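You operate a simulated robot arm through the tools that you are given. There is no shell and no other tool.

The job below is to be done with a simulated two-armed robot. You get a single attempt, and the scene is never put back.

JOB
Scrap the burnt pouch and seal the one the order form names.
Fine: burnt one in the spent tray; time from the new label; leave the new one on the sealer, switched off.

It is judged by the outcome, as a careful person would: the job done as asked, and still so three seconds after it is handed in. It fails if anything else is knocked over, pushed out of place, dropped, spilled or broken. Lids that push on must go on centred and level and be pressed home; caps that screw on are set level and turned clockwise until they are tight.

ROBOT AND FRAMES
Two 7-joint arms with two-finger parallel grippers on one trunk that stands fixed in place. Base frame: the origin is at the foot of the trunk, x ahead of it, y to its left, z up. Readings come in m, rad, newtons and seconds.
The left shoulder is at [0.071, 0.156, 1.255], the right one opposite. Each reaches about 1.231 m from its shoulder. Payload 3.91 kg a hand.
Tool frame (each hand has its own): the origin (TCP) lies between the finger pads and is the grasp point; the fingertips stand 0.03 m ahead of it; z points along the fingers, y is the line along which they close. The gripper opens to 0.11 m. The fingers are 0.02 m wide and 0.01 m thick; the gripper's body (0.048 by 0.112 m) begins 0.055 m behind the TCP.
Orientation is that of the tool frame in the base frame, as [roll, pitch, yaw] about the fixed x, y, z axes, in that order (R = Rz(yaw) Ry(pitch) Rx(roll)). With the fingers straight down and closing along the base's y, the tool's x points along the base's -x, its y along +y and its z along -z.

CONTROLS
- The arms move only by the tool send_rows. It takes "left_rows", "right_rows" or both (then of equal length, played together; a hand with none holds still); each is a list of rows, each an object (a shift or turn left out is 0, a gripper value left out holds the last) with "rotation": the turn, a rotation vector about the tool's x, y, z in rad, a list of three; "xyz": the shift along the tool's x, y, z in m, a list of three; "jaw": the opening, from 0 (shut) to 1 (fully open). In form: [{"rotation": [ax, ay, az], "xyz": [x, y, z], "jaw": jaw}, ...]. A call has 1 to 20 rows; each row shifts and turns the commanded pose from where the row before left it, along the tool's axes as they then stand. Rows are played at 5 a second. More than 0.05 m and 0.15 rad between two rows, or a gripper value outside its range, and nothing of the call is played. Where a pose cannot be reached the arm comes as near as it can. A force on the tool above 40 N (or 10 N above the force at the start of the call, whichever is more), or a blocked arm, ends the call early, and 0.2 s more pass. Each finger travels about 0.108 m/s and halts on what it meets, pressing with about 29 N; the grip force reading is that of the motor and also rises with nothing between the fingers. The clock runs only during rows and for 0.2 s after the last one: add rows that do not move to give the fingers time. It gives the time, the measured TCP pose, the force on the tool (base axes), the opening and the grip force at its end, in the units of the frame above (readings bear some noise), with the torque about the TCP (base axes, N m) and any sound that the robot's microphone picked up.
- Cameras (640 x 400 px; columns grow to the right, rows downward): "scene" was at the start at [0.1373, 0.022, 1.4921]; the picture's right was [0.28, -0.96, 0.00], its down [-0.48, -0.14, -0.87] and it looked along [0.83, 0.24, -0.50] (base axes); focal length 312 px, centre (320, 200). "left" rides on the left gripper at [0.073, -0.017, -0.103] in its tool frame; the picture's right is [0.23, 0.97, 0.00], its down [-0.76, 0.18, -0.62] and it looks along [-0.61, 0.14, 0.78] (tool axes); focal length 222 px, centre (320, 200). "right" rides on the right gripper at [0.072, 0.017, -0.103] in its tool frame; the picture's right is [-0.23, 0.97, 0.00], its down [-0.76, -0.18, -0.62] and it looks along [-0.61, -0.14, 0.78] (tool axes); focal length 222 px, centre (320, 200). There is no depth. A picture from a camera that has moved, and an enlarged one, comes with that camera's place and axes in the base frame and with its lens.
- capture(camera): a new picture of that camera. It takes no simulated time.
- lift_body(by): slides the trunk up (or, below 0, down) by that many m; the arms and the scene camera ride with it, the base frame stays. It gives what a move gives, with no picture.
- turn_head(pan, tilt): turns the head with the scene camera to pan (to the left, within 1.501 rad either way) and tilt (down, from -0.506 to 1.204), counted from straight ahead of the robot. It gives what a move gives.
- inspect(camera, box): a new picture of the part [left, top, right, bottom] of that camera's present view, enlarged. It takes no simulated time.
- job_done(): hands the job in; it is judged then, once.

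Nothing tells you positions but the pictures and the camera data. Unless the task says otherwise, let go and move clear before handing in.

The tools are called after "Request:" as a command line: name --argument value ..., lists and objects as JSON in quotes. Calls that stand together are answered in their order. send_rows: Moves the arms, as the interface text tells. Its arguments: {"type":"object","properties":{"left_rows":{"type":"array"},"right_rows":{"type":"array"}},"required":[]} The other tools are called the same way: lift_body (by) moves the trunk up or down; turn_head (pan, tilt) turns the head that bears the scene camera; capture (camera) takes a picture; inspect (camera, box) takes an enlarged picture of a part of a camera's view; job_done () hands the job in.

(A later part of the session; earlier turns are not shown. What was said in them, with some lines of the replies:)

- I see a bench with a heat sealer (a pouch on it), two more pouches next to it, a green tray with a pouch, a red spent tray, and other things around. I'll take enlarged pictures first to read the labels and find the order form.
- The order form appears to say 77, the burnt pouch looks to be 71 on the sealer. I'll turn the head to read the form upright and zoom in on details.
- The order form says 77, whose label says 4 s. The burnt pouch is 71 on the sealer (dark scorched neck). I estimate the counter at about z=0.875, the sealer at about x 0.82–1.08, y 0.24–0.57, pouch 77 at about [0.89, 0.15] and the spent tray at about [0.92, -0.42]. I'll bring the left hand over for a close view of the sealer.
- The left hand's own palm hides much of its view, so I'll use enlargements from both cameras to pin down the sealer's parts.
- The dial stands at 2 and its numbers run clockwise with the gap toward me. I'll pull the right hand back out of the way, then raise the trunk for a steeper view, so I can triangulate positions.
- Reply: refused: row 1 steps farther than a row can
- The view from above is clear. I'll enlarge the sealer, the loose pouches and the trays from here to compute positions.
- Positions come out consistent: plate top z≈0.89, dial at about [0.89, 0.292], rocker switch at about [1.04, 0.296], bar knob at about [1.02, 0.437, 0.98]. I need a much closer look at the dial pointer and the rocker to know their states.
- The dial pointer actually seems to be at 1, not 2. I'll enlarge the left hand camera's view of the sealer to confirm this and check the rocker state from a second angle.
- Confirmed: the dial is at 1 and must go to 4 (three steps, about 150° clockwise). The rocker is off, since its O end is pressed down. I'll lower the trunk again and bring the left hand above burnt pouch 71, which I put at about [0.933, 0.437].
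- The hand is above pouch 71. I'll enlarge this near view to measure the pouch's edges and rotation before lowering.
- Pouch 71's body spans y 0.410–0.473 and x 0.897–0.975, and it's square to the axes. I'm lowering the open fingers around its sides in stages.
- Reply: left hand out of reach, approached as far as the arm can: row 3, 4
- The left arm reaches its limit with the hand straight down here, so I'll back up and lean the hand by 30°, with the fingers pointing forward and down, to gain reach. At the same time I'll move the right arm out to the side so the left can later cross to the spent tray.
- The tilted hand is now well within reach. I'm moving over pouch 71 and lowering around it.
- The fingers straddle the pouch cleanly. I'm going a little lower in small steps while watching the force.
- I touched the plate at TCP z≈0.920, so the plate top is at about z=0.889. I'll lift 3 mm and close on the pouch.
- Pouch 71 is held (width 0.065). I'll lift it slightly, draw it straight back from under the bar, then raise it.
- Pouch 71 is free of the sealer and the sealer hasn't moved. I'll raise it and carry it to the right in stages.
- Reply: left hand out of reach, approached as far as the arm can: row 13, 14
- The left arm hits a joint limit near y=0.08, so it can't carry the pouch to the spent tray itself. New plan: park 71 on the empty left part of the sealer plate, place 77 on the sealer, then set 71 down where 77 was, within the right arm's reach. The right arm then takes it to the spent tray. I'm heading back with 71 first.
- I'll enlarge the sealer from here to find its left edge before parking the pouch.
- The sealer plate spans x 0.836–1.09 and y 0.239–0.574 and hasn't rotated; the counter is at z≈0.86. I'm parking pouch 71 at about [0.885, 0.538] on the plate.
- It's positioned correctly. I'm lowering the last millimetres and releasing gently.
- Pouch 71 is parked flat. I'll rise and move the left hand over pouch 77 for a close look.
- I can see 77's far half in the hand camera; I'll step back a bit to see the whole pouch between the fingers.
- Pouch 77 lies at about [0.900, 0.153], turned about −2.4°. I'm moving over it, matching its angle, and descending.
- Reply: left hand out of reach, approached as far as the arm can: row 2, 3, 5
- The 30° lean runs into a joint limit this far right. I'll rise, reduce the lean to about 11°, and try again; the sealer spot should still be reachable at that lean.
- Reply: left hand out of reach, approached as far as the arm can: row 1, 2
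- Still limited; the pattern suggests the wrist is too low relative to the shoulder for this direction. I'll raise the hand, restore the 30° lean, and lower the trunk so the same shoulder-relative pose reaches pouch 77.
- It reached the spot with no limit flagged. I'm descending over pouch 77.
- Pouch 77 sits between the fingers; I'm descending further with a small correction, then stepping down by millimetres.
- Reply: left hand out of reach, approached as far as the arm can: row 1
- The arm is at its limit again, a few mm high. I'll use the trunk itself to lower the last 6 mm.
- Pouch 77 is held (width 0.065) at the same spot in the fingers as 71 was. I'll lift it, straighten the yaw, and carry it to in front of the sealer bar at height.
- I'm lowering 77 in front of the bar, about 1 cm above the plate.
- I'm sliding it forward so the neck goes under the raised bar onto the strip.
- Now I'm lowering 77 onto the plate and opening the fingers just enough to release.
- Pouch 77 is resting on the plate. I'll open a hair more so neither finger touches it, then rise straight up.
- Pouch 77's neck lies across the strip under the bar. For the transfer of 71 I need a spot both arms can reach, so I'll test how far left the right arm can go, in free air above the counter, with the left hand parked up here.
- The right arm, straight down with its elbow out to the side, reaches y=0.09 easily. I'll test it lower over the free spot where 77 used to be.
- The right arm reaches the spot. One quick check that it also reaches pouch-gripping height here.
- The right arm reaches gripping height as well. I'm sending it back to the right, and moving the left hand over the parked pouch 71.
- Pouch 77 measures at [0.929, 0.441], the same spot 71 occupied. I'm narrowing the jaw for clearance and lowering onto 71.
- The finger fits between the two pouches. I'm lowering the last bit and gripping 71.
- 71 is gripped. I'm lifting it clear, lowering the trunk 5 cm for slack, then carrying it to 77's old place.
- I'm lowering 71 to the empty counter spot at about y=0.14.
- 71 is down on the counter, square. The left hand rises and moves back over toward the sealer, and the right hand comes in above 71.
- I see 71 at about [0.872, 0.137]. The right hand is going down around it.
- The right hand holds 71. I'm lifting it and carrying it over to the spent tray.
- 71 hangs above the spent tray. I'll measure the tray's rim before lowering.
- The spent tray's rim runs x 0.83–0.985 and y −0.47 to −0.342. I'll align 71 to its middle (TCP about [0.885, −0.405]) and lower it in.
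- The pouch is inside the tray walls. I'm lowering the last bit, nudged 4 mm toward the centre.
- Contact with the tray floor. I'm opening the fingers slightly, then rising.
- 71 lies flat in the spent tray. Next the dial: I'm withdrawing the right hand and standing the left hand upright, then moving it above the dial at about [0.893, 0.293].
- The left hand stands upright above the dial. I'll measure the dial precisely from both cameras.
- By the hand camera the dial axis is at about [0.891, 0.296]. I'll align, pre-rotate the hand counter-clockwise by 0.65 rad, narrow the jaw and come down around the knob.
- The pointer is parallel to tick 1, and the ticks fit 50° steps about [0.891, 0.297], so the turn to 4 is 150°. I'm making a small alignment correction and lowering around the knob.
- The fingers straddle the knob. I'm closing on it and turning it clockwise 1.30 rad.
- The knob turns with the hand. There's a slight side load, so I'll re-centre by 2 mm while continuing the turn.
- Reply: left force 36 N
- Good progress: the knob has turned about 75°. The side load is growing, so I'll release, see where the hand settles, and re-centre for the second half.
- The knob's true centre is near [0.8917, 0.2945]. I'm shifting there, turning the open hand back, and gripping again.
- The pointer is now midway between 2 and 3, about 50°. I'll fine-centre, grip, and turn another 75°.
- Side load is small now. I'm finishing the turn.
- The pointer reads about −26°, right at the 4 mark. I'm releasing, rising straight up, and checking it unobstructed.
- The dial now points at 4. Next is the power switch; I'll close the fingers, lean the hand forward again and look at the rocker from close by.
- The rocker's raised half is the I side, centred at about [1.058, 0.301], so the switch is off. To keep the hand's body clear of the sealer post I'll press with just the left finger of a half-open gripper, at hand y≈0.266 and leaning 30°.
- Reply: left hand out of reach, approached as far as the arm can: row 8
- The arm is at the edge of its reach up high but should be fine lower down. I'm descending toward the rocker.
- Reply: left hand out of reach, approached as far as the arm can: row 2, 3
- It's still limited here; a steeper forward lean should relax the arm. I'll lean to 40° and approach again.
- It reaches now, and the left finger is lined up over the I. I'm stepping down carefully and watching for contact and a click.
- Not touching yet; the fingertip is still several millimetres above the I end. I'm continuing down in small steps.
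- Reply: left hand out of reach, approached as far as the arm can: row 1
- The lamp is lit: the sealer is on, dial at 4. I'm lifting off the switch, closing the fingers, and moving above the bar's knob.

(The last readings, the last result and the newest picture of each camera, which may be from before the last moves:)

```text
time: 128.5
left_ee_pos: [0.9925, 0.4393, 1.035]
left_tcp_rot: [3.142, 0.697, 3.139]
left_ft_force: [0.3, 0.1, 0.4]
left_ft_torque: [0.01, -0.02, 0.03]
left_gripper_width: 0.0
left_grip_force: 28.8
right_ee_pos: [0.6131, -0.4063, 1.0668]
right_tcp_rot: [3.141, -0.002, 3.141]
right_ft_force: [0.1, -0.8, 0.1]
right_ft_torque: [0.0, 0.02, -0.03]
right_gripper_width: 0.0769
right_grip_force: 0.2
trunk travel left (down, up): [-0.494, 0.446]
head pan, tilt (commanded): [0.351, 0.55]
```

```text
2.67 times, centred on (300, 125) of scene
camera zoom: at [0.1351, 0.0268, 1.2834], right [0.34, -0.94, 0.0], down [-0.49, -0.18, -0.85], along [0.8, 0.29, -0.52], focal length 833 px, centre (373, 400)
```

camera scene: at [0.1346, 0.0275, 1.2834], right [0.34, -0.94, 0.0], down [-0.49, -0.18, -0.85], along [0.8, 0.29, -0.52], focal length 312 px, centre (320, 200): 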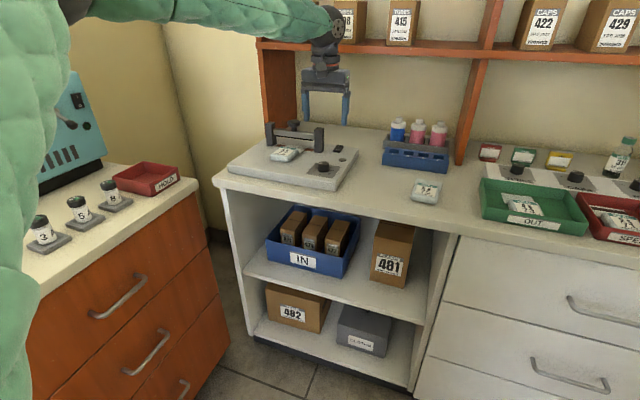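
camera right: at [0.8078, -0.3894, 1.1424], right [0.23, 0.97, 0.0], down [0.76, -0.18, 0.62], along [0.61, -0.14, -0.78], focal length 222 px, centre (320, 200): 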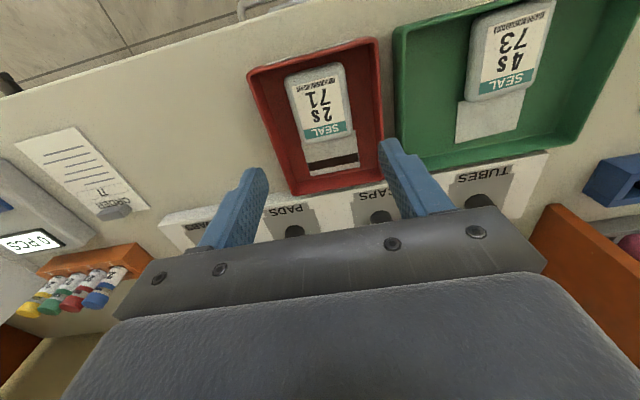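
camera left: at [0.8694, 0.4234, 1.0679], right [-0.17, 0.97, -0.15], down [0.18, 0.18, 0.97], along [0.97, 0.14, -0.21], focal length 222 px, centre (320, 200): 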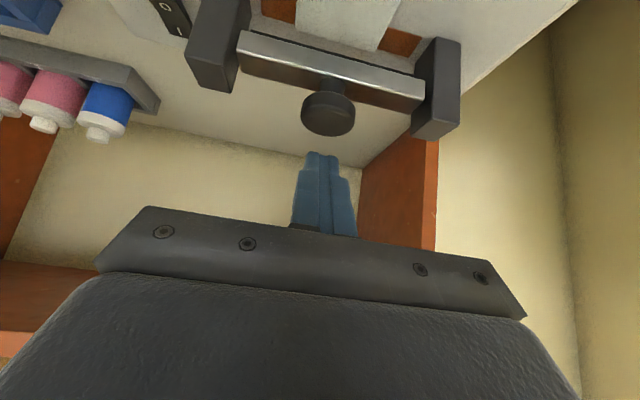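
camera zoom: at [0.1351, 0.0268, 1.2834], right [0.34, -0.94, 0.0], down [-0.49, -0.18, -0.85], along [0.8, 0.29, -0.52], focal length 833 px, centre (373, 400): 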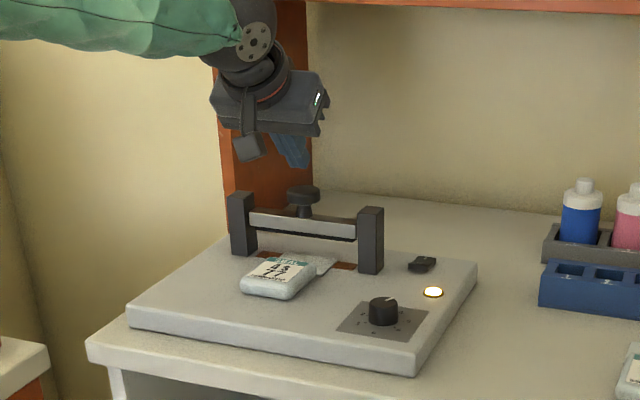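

Request:
inspect --camera "left" --box '[260, 60, 400, 200]'

```text
2.86 times, centred on (330, 130) of left
camera zoom: at [0.8694, 0.4234, 1.0679], right [-0.17, 0.97, -0.15], down [0.18, 0.18, 0.97], along [0.97, 0.14, -0.21], focal length 635 px, centre (291, 400)
```

zoom: 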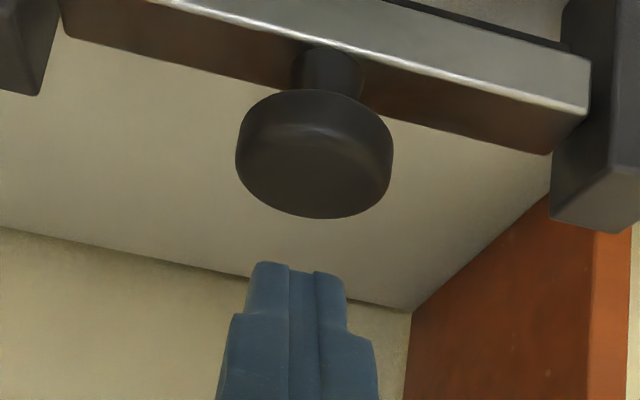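

The knob's top is at about [1.012, 0.441, 0.978]. I'm lining up the closed fingertips over it.

Request:
send_rows --left_rows '[{"xyz": [0.0114, 0.0015, 0.0205]}, {}]'

Request:
inspect --camera "left" --box '[240, 80, 420, 220]'

Request:
inspect --camera "scene" --box '[250, 80, 350, 170]'

```text
time: 129.1
left_ee_pos: [0.9957, 0.4425, 1.0134]
left_tcp_rot: [3.141, 0.698, 3.142]
left_ft_force: [-0.6, 0.1, -1.2]
left_ft_torque: [-0.01, 0.03, 0.01]
left_gripper_width: 0.0
left_grip_force: 29.1
right_ee_pos: [0.6131, -0.4062, 1.0674]
right_tcp_rot: [-3.14, 0.0, -3.141]
right_ft_force: [0.5, -0.4, -0.1]
right_ft_torque: [-0.01, -0.03, 0.0]
right_gripper_width: 0.077
right_grip_force: 0.1
trunk travel left (down, up): [-0.494, 0.446]
head pan, tilt (commanded): [0.351, 0.55]
```

```text
2.86 times, centred on (330, 150) of left
camera zoom: at [0.8736, 0.4258, 1.0463], right [-0.17, 0.97, -0.15], down [0.18, 0.18, 0.97], along [0.97, 0.14, -0.21], focal length 635 px, centre (291, 343)
```

zoom: 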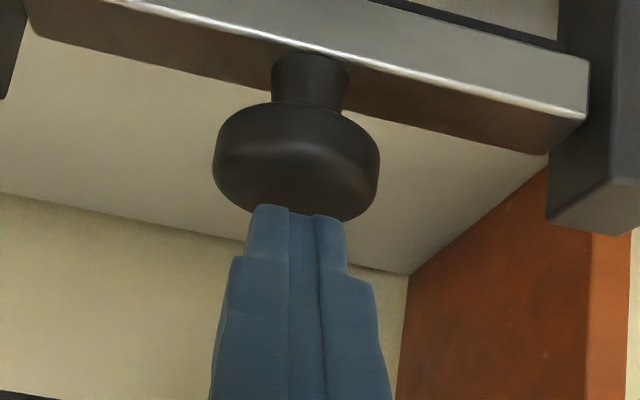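

```text
4.44 times, centred on (300, 125) of scene
camera zoom: at [0.1338, 0.0276, 1.2836], right [0.34, -0.94, 0.0], down [-0.49, -0.18, -0.85], along [0.8, 0.29, -0.52], focal length 1388 px, centre (409, 533)
```

zoom: 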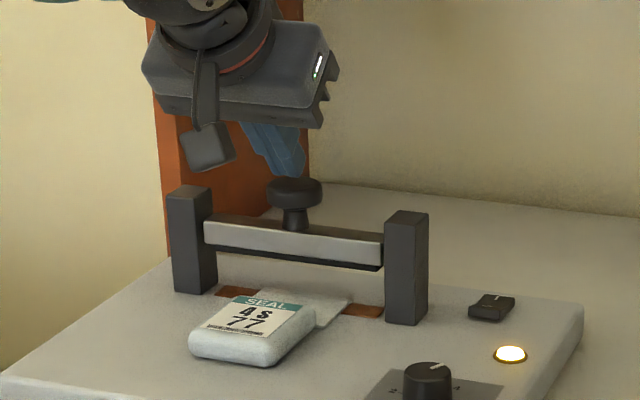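

The fingertips are just above the knob. I'm pressing down in small steps.

Request:
send_rows --left_rows '[{"xyz": [0.0045, 0, 0.0054]}, {"xyz": [0.0026, 0, 0.0031]}, {}]'

Request:
send_rows --left_rows '[{"xyz": [0.0039, 0, 0.0046]}, {}]'

Request:
inspect --camera "scene" --box '[250, 80, 350, 170]'

```text
time: 129.9
left_ee_pos: [0.999, 0.442, 1.0024]
left_tcp_rot: [-3.141, 0.698, -3.142]
left_ft_force: [1.0, -0.4, 1.0]
left_ft_torque: [0.0, -0.01, 0.02]
left_gripper_width: 0.0001
left_grip_force: 29.5
right_ee_pos: [0.6126, -0.4052, 1.0669]
right_tcp_rot: [-3.141, 0.0, -3.141]
right_ft_force: [-0.7, 0.3, 0.2]
right_ft_torque: [0.01, 0.0, 0.01]
right_gripper_width: 0.077
right_grip_force: 0.2
trunk travel left (down, up): [-0.494, 0.446]
head pan, tilt (commanded): [0.351, 0.55]
```

```text
time: 130.5
left_ee_pos: [0.9983, 0.4411, 0.9969]
left_tcp_rot: [-3.141, 0.698, 3.141]
left_ft_force: [-0.1, -0.5, 1.7]
left_ft_torque: [-0.05, 0.0, 0.03]
left_gripper_width: 0.0001
left_grip_force: 28.9
right_ee_pos: [0.6132, -0.406, 1.0657]
right_tcp_rot: [3.14, 0.0, 3.141]
right_ft_force: [0.2, -0.3, -0.5]
right_ft_torque: [0.03, 0.02, 0.0]
right_gripper_width: 0.0771
right_grip_force: 0.1
trunk travel left (down, up): [-0.494, 0.446]
head pan, tilt (commanded): [0.351, 0.55]
```

```text
4.44 times, centred on (300, 125) of scene
camera zoom: at [0.1345, 0.0274, 1.2835], right [0.34, -0.94, 0.0], down [-0.49, -0.18, -0.85], along [0.8, 0.29, -0.52], focal length 1388 px, centre (409, 533)
```

zoom: 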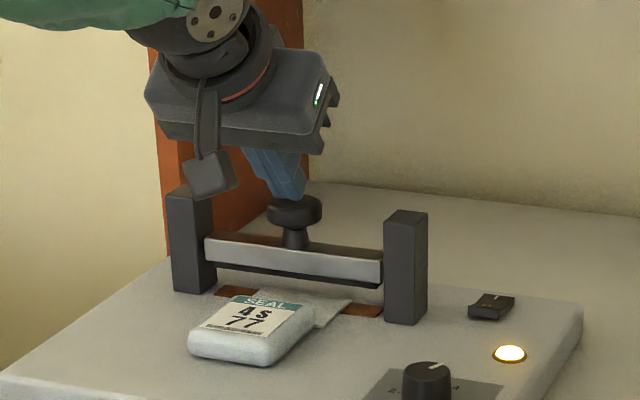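

The bar is moving down freely (light spring). I'm pressing it the rest of the way.

Request:
send_rows --left_rows '[{"xyz": [0.0052, 0, 0.0061]}, {"xyz": [0.0052, 0, 0.0061]}, {"xyz": [0.0026, 0, 0.0031]}]'

Request:
inspect --camera "scene" --box '[250, 80, 350, 170]'

```text
time: 131.3
left_ee_pos: [0.9968, 0.4428, 0.9782]
left_tcp_rot: [3.141, 0.7, 3.142]
left_ft_force: [1.2, 4.2, 16.3]
left_ft_torque: [0.08, -0.28, 0.01]
left_gripper_width: 0.0002
left_grip_force: 29.3
right_ee_pos: [0.6125, -0.4056, 1.0681]
right_tcp_rot: [-3.141, -0.001, 3.141]
right_ft_force: [0.1, -0.4, 0.2]
right_ft_torque: [0.01, -0.02, 0.01]
right_gripper_width: 0.0769
right_grip_force: 0.1
trunk travel left (down, up): [-0.494, 0.446]
head pan, tilt (commanded): [0.351, 0.55]
```

```text
4.44 times, centred on (300, 125) of scene
camera zoom: at [0.1332, 0.0273, 1.2839], right [0.34, -0.94, 0.0], down [-0.49, -0.18, -0.85], along [0.8, 0.29, -0.52], focal length 1388 px, centre (409, 533)
```

zoom: 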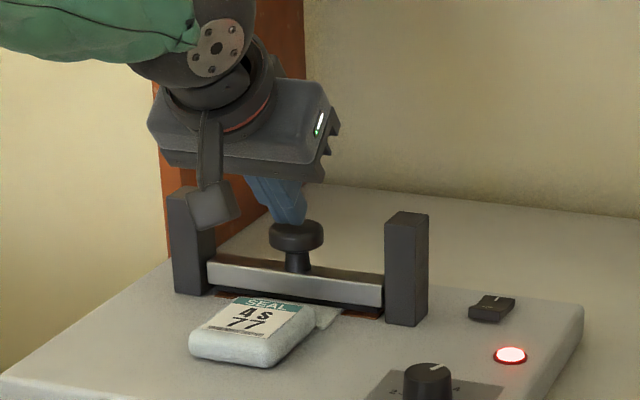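

The lamp has turned red: it's sealing and the bar is fully down (16 N). I'm holding and watching the lamp.

Request:
send_rows --left_rows '[{}, {}, {}, {}, {}, {}, {}, {}, {}, {}]'

Request:
inspect --camera "scene" --box '[250, 80, 350, 170]'

```text
time: 133.5
left_ee_pos: [0.9953, 0.4414, 0.9775]
left_tcp_rot: [3.141, 0.7, 3.141]
left_ft_force: [10.6, 8.5, 34.1]
left_ft_torque: [0.19, -0.66, 0.1]
left_gripper_width: 0.0
left_grip_force: 28.7
right_ee_pos: [0.6112, -0.4059, 1.0671]
right_tcp_rot: [3.14, 0.003, 3.141]
right_ft_force: [-0.8, -0.7, 0.4]
right_ft_torque: [-0.01, -0.03, 0.0]
right_gripper_width: 0.0771
right_grip_force: 0.1
trunk travel left (down, up): [-0.494, 0.446]
head pan, tilt (commanded): [0.351, 0.55]
```

```text
4.44 times, centred on (300, 125) of scene
camera zoom: at [0.1322, 0.0268, 1.2838], right [0.34, -0.94, 0.0], down [-0.49, -0.18, -0.85], along [0.8, 0.29, -0.52], focal length 1388 px, centre (409, 533)
```

zoom: 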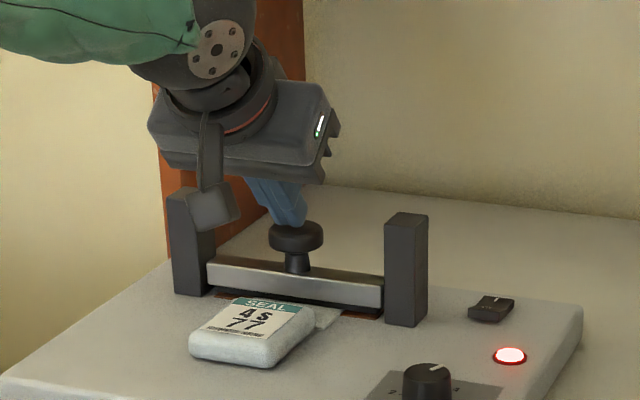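

Request:
send_rows --left_rows '[{}, {}, {}, {}]'

Request:
inspect --camera "scene" --box '[290, 110, 370, 170]'

```text
time: 134.5
left_ee_pos: [0.9967, 0.4406, 0.9773]
left_tcp_rot: [3.142, 0.703, 3.14]
left_ft_force: [10.7, 7.8, 35.3]
left_ft_torque: [0.19, -0.75, 0.1]
left_gripper_width: 0.0
left_grip_force: 28.6
right_ee_pos: [0.6112, -0.4069, 1.0683]
right_tcp_rot: [3.139, 0.001, -3.141]
right_ft_force: [-0.2, 0.5, 0.0]
right_ft_torque: [0.03, -0.01, -0.01]
right_gripper_width: 0.077
right_grip_force: 0.1
trunk travel left (down, up): [-0.494, 0.446]
head pan, tilt (commanded): [0.351, 0.55]
```

```text
6.67 times, centred on (330, 140) of scene
camera zoom: at [0.1321, 0.0268, 1.2838], right [0.34, -0.94, 0.0], down [-0.49, -0.18, -0.85], along [0.8, 0.29, -0.52], focal length 2083 px, centre (253, 600)
```

zoom: 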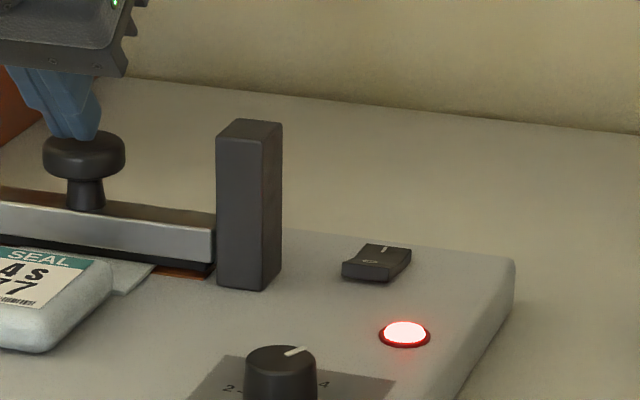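

Request:
send_rows --left_rows '[{}]'

Request:
inspect --camera "scene" --box '[290, 110, 370, 170]'

```text
time: 134.9
left_ee_pos: [0.9973, 0.4414, 0.9783]
left_tcp_rot: [-3.141, 0.702, 3.14]
left_ft_force: [11.5, 7.2, 35.1]
left_ft_torque: [0.19, -0.74, 0.1]
left_gripper_width: 0.0
left_grip_force: 28.8
right_ee_pos: [0.6107, -0.4065, 1.0682]
right_tcp_rot: [3.141, 0.003, -3.141]
right_ft_force: [0.4, -0.2, -0.2]
right_ft_torque: [-0.01, 0.01, 0.0]
right_gripper_width: 0.0771
right_grip_force: 0.1
trunk travel left (down, up): [-0.494, 0.446]
head pan, tilt (commanded): [0.351, 0.55]
```

```text
6.67 times, centred on (330, 140) of scene
camera zoom: at [0.1321, 0.0267, 1.2838], right [0.34, -0.94, 0.0], down [-0.49, -0.18, -0.85], along [0.8, 0.29, -0.52], focal length 2083 px, centre (253, 600)
```

zoom: 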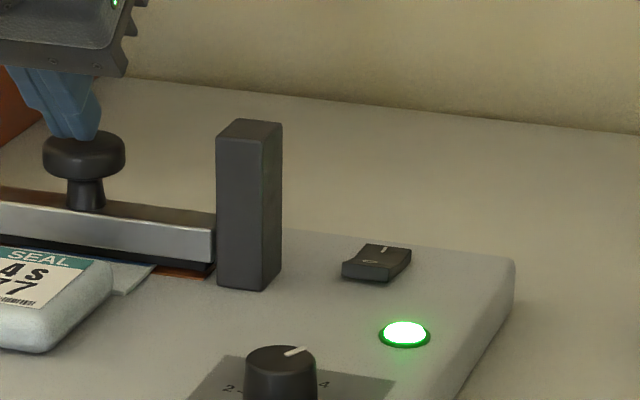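

The lamp went green — the seal is done. I'm lifting the bar's knob pressure off right away.

Request:
send_rows --left_rows '[{"xyz": [-0.0129, 0, -0.0153]}, {"xyz": [-0.0193, 0, -0.023]}, {"xyz": [-0.0129, 0, -0.0153]}, {}]'

Request:
inspect --camera "scene" --box '[240, 80, 380, 190]'

Request:
capture --camera "left"

```text
time: 135.9
left_ee_pos: [1.0002, 0.443, 1.0461]
left_tcp_rot: [-3.14, 0.696, 3.141]
left_ft_force: [0.7, 0.1, 0.1]
left_ft_torque: [0.0, 0.0, 0.01]
left_gripper_width: 0.0001
left_grip_force: 28.7
right_ee_pos: [0.6135, -0.4047, 1.0673]
right_tcp_rot: [3.14, 0.0, -3.141]
right_ft_force: [0.2, 0.2, -0.2]
right_ft_torque: [-0.01, -0.04, 0.03]
right_gripper_width: 0.0769
right_grip_force: 0.0
trunk travel left (down, up): [-0.494, 0.446]
head pan, tilt (commanded): [0.351, 0.55]
```

```text
3.64 times, centred on (310, 135) of scene
camera zoom: at [0.1346, 0.0276, 1.2834], right [0.34, -0.94, 0.0], down [-0.49, -0.18, -0.85], along [0.8, 0.29, -0.52], focal length 1136 px, centre (356, 436)
```

zoom: 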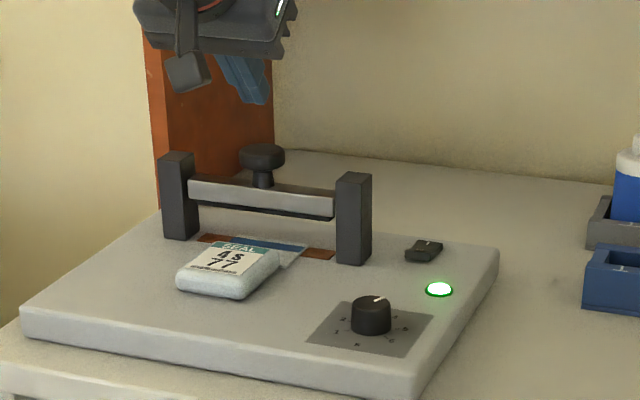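

```text
taken
camera left: at [0.8769, 0.4273, 1.0794], right [-0.17, 0.97, -0.15], down [0.18, 0.18, 0.97], along [0.97, 0.14, -0.21], focal length 222 px, centre (320, 200)
```

left: 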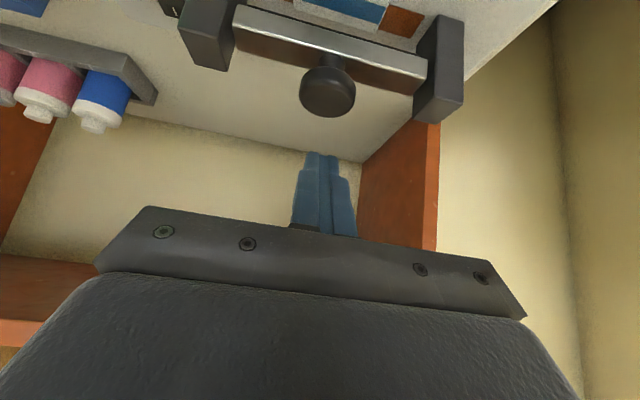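

The bar sprang back and the neck shows a clean blue seal line. Now to switch off: I'm going back over the rocker, this time above the O end at about [1.031, 0.301].

Request:
send_rows --left_rows '[{"xyz": [-0.0026, -0.0352, 0.0022], "jaw": 0.55}, {"xyz": [-0.0026, -0.0352, 0.0022]}, {"xyz": [-0.0026, -0.0352, 0.0022]}, {"xyz": [-0.0026, -0.0352, 0.0022]}, {"xyz": [-0.0026, -0.0352, 0.0022]}, {"xyz": [0.0204, 0, 0.0242]}, {"xyz": [0.0204, 0, 0.0242]}, {}]'

Request:
capture --camera "left"

Request:
inspect --camera "scene" --box '[280, 80, 400, 200]'

```text
time: 137.7
left_ee_pos: [1.019, 0.265, 0.9803]
left_tcp_rot: [-3.14, 0.697, -3.14]
left_ft_force: [-0.4, -0.5, 0.4]
left_ft_torque: [-0.01, -0.01, -0.01]
left_gripper_width: 0.0609
left_grip_force: 0.1
right_ee_pos: [0.6128, -0.4063, 1.0674]
right_tcp_rot: [-3.14, -0.001, -3.141]
right_ft_force: [-0.4, 0.2, -0.4]
right_ft_torque: [-0.01, -0.01, 0.0]
right_gripper_width: 0.0769
right_grip_force: 0.0
trunk travel left (down, up): [-0.494, 0.446]
head pan, tilt (commanded): [0.351, 0.55]
```

```text
taken
camera left: at [0.8973, 0.2496, 1.0133], right [-0.17, 0.97, -0.15], down [0.18, 0.18, 0.97], along [0.97, 0.14, -0.21], focal length 222 px, centre (320, 200)
```

left: 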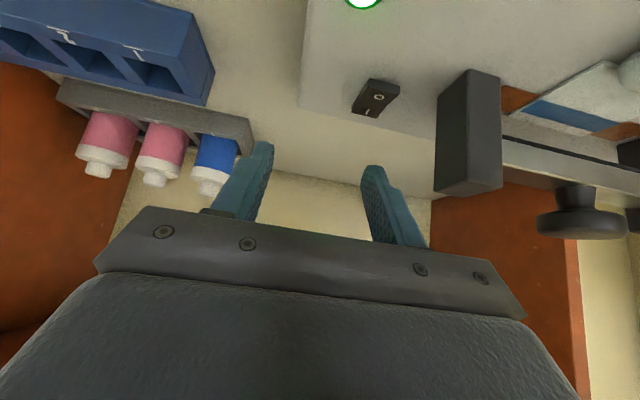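

```text
3.33 times, centred on (340, 140) of scene
camera zoom: at [0.134, 0.0274, 1.2836], right [0.34, -0.94, 0.0], down [-0.49, -0.18, -0.85], along [0.8, 0.29, -0.52], focal length 1041 px, centre (253, 400)
```

zoom: 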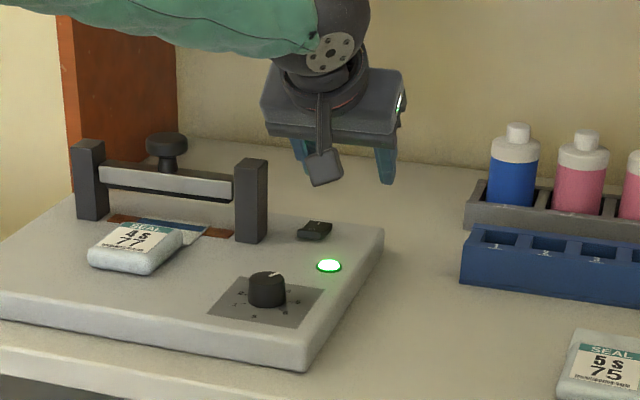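

Request:
send_rows --left_rows '[{"xyz": [0.0216, 0.0015, 0.021]}, {"xyz": [0.0064, 0, 0.0076]}, {}]'

Request:
inspect --camera "left" --box '[280, 70, 460, 230]'

```text
time: 138.5
left_ee_pos: [1.0142, 0.2669, 0.9397]
left_tcp_rot: [-3.141, 0.698, 3.142]
left_ft_force: [-0.3, 0.1, 0.2]
left_ft_torque: [0.01, 0.01, -0.04]
left_gripper_width: 0.0604
left_grip_force: 0.1
right_ee_pos: [0.6136, -0.4065, 1.0666]
right_tcp_rot: [-3.142, 0.0, 3.142]
right_ft_force: [0.2, -0.9, 0.3]
right_ft_torque: [-0.03, 0.0, 0.02]
right_gripper_width: 0.077
right_grip_force: 0.1
trunk travel left (down, up): [-0.494, 0.446]
head pan, tilt (commanded): [0.351, 0.55]
```

```text
2.50 times, centred on (370, 150) of left
camera zoom: at [0.8916, 0.2514, 0.9735], right [-0.17, 0.97, -0.15], down [0.18, 0.18, 0.97], along [0.97, 0.14, -0.21], focal length 555 px, centre (195, 325)
```

zoom: 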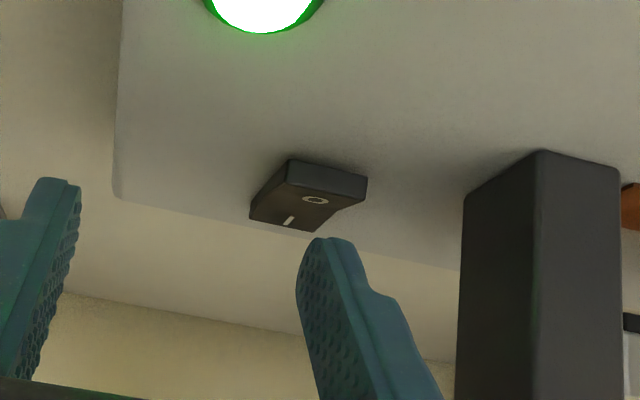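

The fingertip would land right at the rocker's near edge, so I'll move 7 mm forward, then step down.

Request:
send_rows --left_rows '[{"xyz": [-0.0054, 0, 0.0045]}, {"xyz": [0.0045, 0, 0.0054]}, {}]'

Request:
send_rows --left_rows '[{"xyz": [0.0026, 0, 0.0031]}, {}]'

Request:
inspect --camera "left" --box '[280, 70, 460, 230]'

Request:
inspect --camera "scene" --box '[310, 110, 380, 180]'

```text
time: 139.3
left_ee_pos: [1.02, 0.2687, 0.9325]
left_tcp_rot: [-3.14, 0.699, 3.141]
left_ft_force: [0.3, -0.5, -1.0]
left_ft_torque: [0.0, 0.01, 0.02]
left_gripper_width: 0.0606
left_grip_force: 0.0
right_ee_pos: [0.6139, -0.4064, 1.0672]
right_tcp_rot: [3.142, -0.001, -3.141]
right_ft_force: [0.0, -1.2, -0.2]
right_ft_torque: [0.0, -0.05, -0.01]
right_gripper_width: 0.077
right_grip_force: 0.1
trunk travel left (down, up): [-0.494, 0.446]
head pan, tilt (commanded): [0.351, 0.55]
```

```text
time: 139.9
left_ee_pos: [1.0212, 0.2688, 0.9286]
left_tcp_rot: [-3.139, 0.697, -3.142]
left_ft_force: [-0.4, 0.7, 0.9]
left_ft_torque: [0.03, -0.03, -0.02]
left_gripper_width: 0.0605
left_grip_force: 0.1
right_ee_pos: [0.6126, -0.4075, 1.0667]
right_tcp_rot: [-3.141, -0.001, -3.141]
right_ft_force: [0.4, 0.2, 0.4]
right_ft_torque: [0.0, -0.05, -0.01]
right_gripper_width: 0.0772
right_grip_force: 0.2
trunk travel left (down, up): [-0.494, 0.446]
head pan, tilt (commanded): [0.351, 0.55]
```

```text
2.50 times, centred on (370, 150) of left
camera zoom: at [0.8979, 0.2527, 0.9628], right [-0.17, 0.97, -0.15], down [0.18, 0.18, 0.97], along [0.97, 0.14, -0.21], focal length 555 px, centre (195, 325)
```

zoom: 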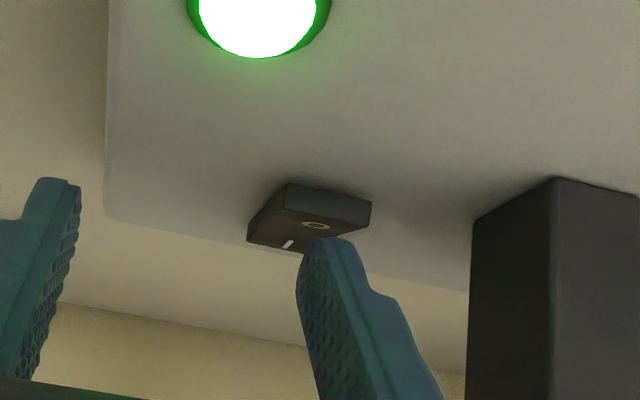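

```text
5.71 times, centred on (345, 145) of scene
camera zoom: at [0.1346, 0.0275, 1.2834], right [0.34, -0.94, 0.0], down [-0.49, -0.18, -0.85], along [0.8, 0.29, -0.52], focal length 1785 px, centre (177, 514)
```

zoom: 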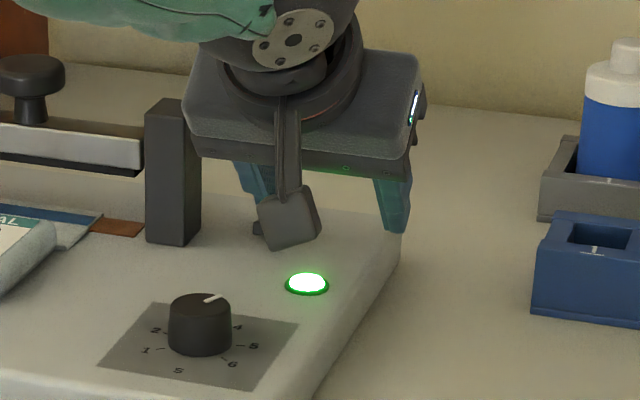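

Request:
send_rows --left_rows '[{"xyz": [0.0026, 0, 0.0031]}, {}]'

Request:
send_rows --left_rows '[{"xyz": [0.0019, 0, 0.0023]}, {}]'

Request:
inspect --camera "left" --box '[280, 70, 460, 230]'

Request:
inspect --camera "scene" --box '[310, 110, 380, 180]'

```text
time: 140.5
left_ee_pos: [1.0199, 0.2677, 0.9258]
left_tcp_rot: [-3.141, 0.699, 3.141]
left_ft_force: [-0.1, -0.2, 1.7]
left_ft_torque: [0.06, 0.01, 0.02]
left_gripper_width: 0.0604
left_grip_force: 0.1
right_ee_pos: [0.6144, -0.4061, 1.0666]
right_tcp_rot: [-3.141, 0.001, -3.141]
right_ft_force: [-0.3, -1.2, 0.2]
right_ft_torque: [0.03, 0.01, -0.01]
right_gripper_width: 0.0769
right_grip_force: 0.1
trunk travel left (down, up): [-0.494, 0.446]
head pan, tilt (commanded): [0.351, 0.55]
```

```text
time: 141.1
left_ee_pos: [1.0209, 0.2673, 0.926]
left_tcp_rot: [3.14, 0.702, 3.141]
left_ft_force: [-0.1, 0.6, 13.3]
left_ft_torque: [0.56, -0.21, -0.05]
left_gripper_width: 0.0613
left_grip_force: 1.2
right_ee_pos: [0.6122, -0.4058, 1.0671]
right_tcp_rot: [3.141, 0.001, 3.141]
right_ft_force: [0.7, 0.3, -0.1]
right_ft_torque: [0.03, 0.01, -0.01]
right_gripper_width: 0.077
right_grip_force: 0.0
trunk travel left (down, up): [-0.494, 0.446]
head pan, tilt (commanded): [0.351, 0.55]
```

```text
2.50 times, centred on (370, 150) of left
camera zoom: at [0.8975, 0.252, 0.9592], right [-0.17, 0.97, -0.15], down [0.18, 0.18, 0.97], along [0.97, 0.14, -0.21], focal length 555 px, centre (195, 325)
```

zoom: 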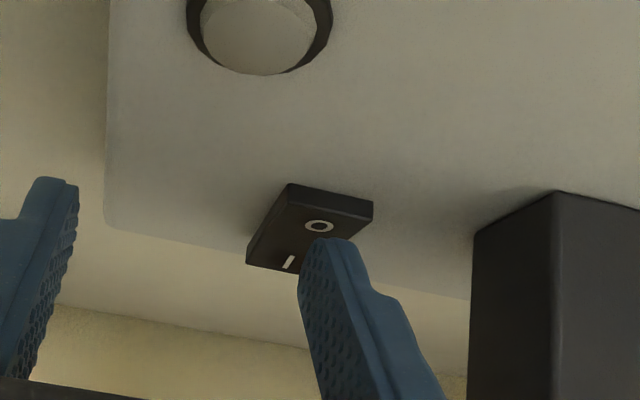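

```text
5.71 times, centred on (345, 145) of scene
camera zoom: at [0.1334, 0.0273, 1.2838], right [0.34, -0.94, 0.0], down [-0.49, -0.18, -0.85], along [0.8, 0.29, -0.52], focal length 1785 px, centre (177, 514)
```

zoom: 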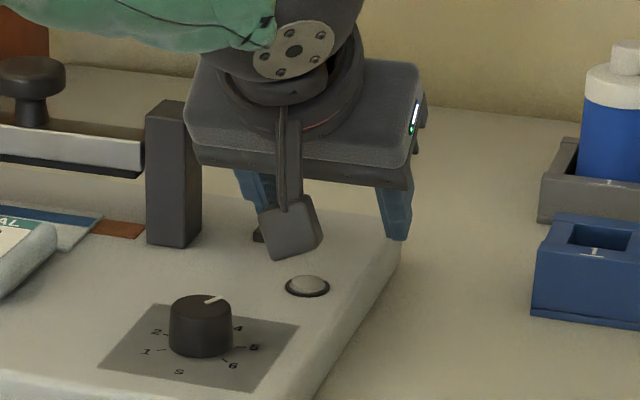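

The lamp is out and the O side is down, so it's switched off. I'm lifting clear and withdrawing the left hand, then checking everything.

Request:
send_rows --left_rows '[{"xyz": [-0.0129, 0, -0.0153]}, {"xyz": [-0.0236, 0, -0.028]}, {"xyz": [-0.0236, 0, -0.028]}, {"xyz": [-0.0236, 0, -0.028]}, {"xyz": [0.0306, 0.005, -0.0258]}, {"xyz": [0.0306, 0.01, -0.0258]}, {"xyz": [0.0306, 0.01, -0.0258]}, {"xyz": [0.0306, 0.01, -0.0258]}, {"xyz": [0.0306, 0.01, -0.0258]}, {"xyz": [0.0306, 0.01, -0.0258]}, {"xyz": [0.0306, 0.01, -0.0258]}, {}]'

Request:
turn_head --pan 0.25 --tilt 0.5

Request:
capture --camera "scene"

Request:
capture --camera "left"

```text
time: 143.7
left_ee_pos: [0.7372, 0.3335, 1.0531]
left_tcp_rot: [-3.141, 0.696, -3.141]
left_ft_force: [1.0, 0.3, 0.1]
left_ft_torque: [0.01, -0.04, 0.01]
left_gripper_width: 0.0605
left_grip_force: 0.1
right_ee_pos: [0.6134, -0.4066, 1.0663]
right_tcp_rot: [-3.141, -0.001, 3.142]
right_ft_force: [-0.5, -0.9, -0.7]
right_ft_torque: [0.03, -0.01, 0.02]
right_gripper_width: 0.0771
right_grip_force: 0.1
trunk travel left (down, up): [-0.494, 0.446]
head pan, tilt (commanded): [0.351, 0.55]
```

```text
time: 144.4
left_ee_pos: [0.7378, 0.3352, 1.0536]
left_tcp_rot: [-3.141, 0.697, 3.14]
left_ft_force: [0.0, 0.2, 0.5]
left_ft_torque: [-0.04, -0.03, 0.0]
left_gripper_width: 0.0605
left_grip_force: 0.0
right_ee_pos: [0.6133, -0.4058, 1.0666]
right_tcp_rot: [-3.141, 0.001, -3.141]
right_ft_force: [0.4, -0.5, -0.5]
right_ft_torque: [-0.01, 0.01, 0.0]
right_gripper_width: 0.0769
right_grip_force: 0.0
trunk travel left (down, up): [-0.494, 0.446]
head pan, tilt (commanded): [0.25, 0.499]
```

```text
taken
camera scene: at [0.1381, 0.0194, 1.288], right [0.25, -0.97, 0.0], down [-0.46, -0.12, -0.88], along [0.85, 0.22, -0.48], focal length 312 px, centre (320, 200)
```

scene: 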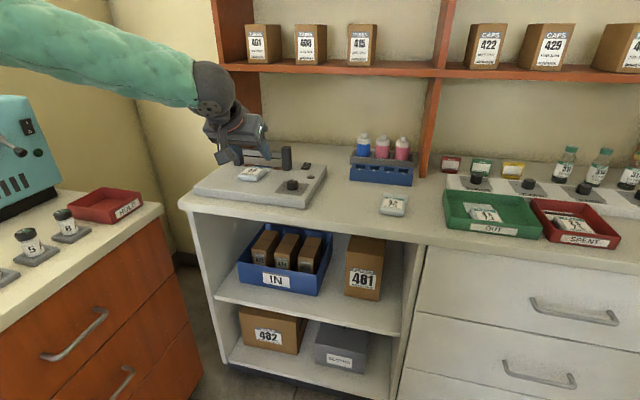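

```text
taken
camera left: at [0.6142, 0.3188, 1.0868], right [-0.17, 0.97, -0.15], down [0.18, 0.18, 0.97], along [0.97, 0.14, -0.21], focal length 222 px, centre (320, 200)
```

left: 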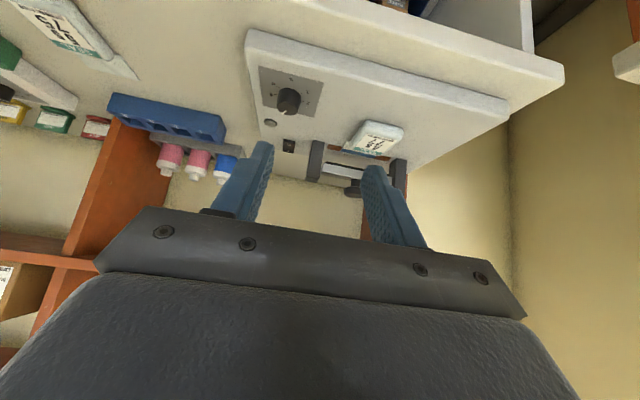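

Both hands are clear. I'll raise the trunk for a final overhead check of the sealer, the counter and the trays.

Request:
lift_body --by 0.3

Request:
turn_head --pan 0.3 --tilt 0.72

Request:
capture --camera "scene"

```text
time: 147.4
left_ee_pos: [0.7369, 0.3348, 1.3526]
left_tcp_rot: [-3.139, 0.698, 3.141]
left_ft_force: [0.7, -0.2, -0.6]
left_ft_torque: [0.03, 0.0, -0.03]
left_gripper_width: 0.0605
left_grip_force: 0.0
right_ee_pos: [0.6129, -0.4063, 1.3669]
right_tcp_rot: [-3.14, -0.001, -3.141]
right_ft_force: [-0.7, -0.1, -0.4]
right_ft_torque: [-0.01, -0.01, 0.03]
right_gripper_width: 0.077
right_grip_force: 0.0
trunk travel left (down, up): [-0.794, 0.146]
head pan, tilt (commanded): [0.25, 0.499]
```

```text
time: 148.1
left_ee_pos: [0.737, 0.334, 1.3535]
left_tcp_rot: [-3.141, 0.697, 3.141]
left_ft_force: [-0.4, -1.1, 0.3]
left_ft_torque: [0.01, 0.0, 0.01]
left_gripper_width: 0.0607
left_grip_force: 0.1
right_ee_pos: [0.6141, -0.4055, 1.3668]
right_tcp_rot: [-3.142, 0.001, 3.141]
right_ft_force: [0.7, -0.4, 0.4]
right_ft_torque: [0.03, 0.0, 0.0]
right_gripper_width: 0.077
right_grip_force: 0.0
trunk travel left (down, up): [-0.794, 0.146]
head pan, tilt (commanded): [0.3, 0.721]
```

```text
taken
camera scene: at [0.1307, 0.0216, 1.5686], right [0.3, -0.96, 0.0], down [-0.63, -0.19, -0.75], along [0.72, 0.22, -0.66], focal length 312 px, centre (320, 200)
```

scene: 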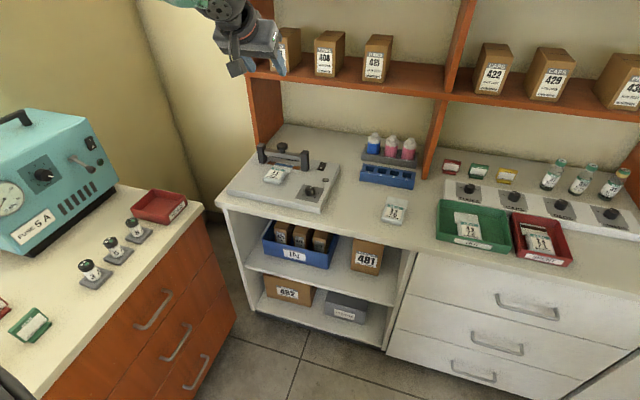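

Request:
inspect --camera "scene" --box '[220, 135, 350, 215]'

Request:
inspect --camera "scene" --box '[340, 130, 590, 280]'

Request:
inspect --camera "scene" --box '[295, 155, 340, 205]'

```text
4.92 times, centred on (285, 175) of scene
camera zoom: at [0.1307, 0.0216, 1.5686], right [0.3, -0.96, 0.0], down [-0.63, -0.19, -0.75], along [0.72, 0.22, -0.66], focal length 1538 px, centre (492, 323)
```

zoom: 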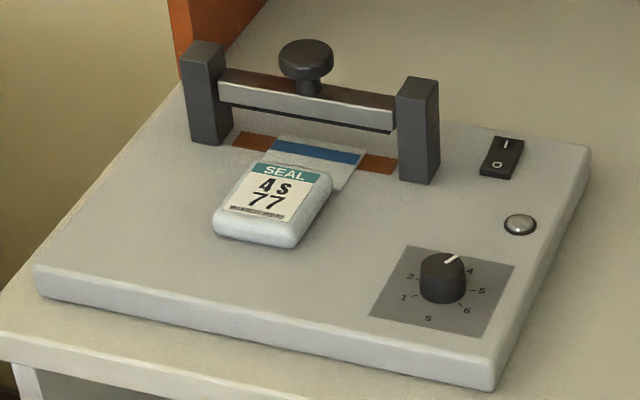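

```text
2.56 times, centred on (465, 205) of scene
camera zoom: at [0.1307, 0.0216, 1.5686], right [0.3, -0.96, 0.0], down [-0.63, -0.19, -0.75], along [0.72, 0.22, -0.66], focal length 800 px, centre (-51, 187)
```

zoom: 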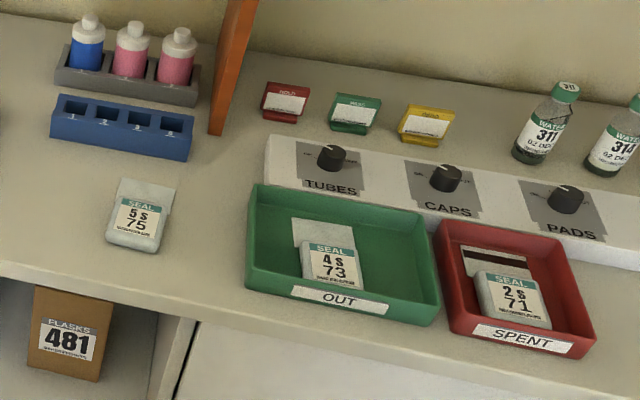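

```text
8.00 times, centred on (318, 180) of scene
camera zoom: at [0.1307, 0.0216, 1.5686], right [0.3, -0.96, 0.0], down [-0.63, -0.19, -0.75], along [0.72, 0.22, -0.66], focal length 2499 px, centre (340, 360)
```

zoom: 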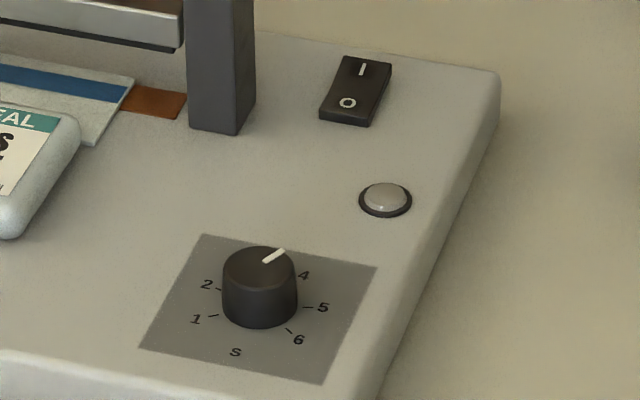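

Pouch 77 is on the sealer with a clean blue seal, the dial is at 4, the switch is off and the lamp is out. Burnt pouch 71 lies flat in the SPENT tray and everything else is in place. Both hands are empty and clear, so I'm handing in.

Request:
job_done

```text
The job is handed in.
```

The job is handed in, and a last overhead look showed everything where it should be.

- **Burnt pouch:** pouch 71 lies flat inside the SPENT tray.
- **New pouch:** pouch 77, the one the order form names, is sealed and still on the sealer. I set the dial to 4 s from its label and held the bar down until the lamp went green. The neck shows a clean blue seal line.
- **Sealer:** it is switched off, with the lamp out and the bar back up. The dial is left at 4.

The left arm couldn't reach the spent tray. I set pouch 71 down briefly on the sealer plate, then where 77 had been, and the right arm took it from there. Pouches 75 and 73 and the rest of the bench look undisturbed.
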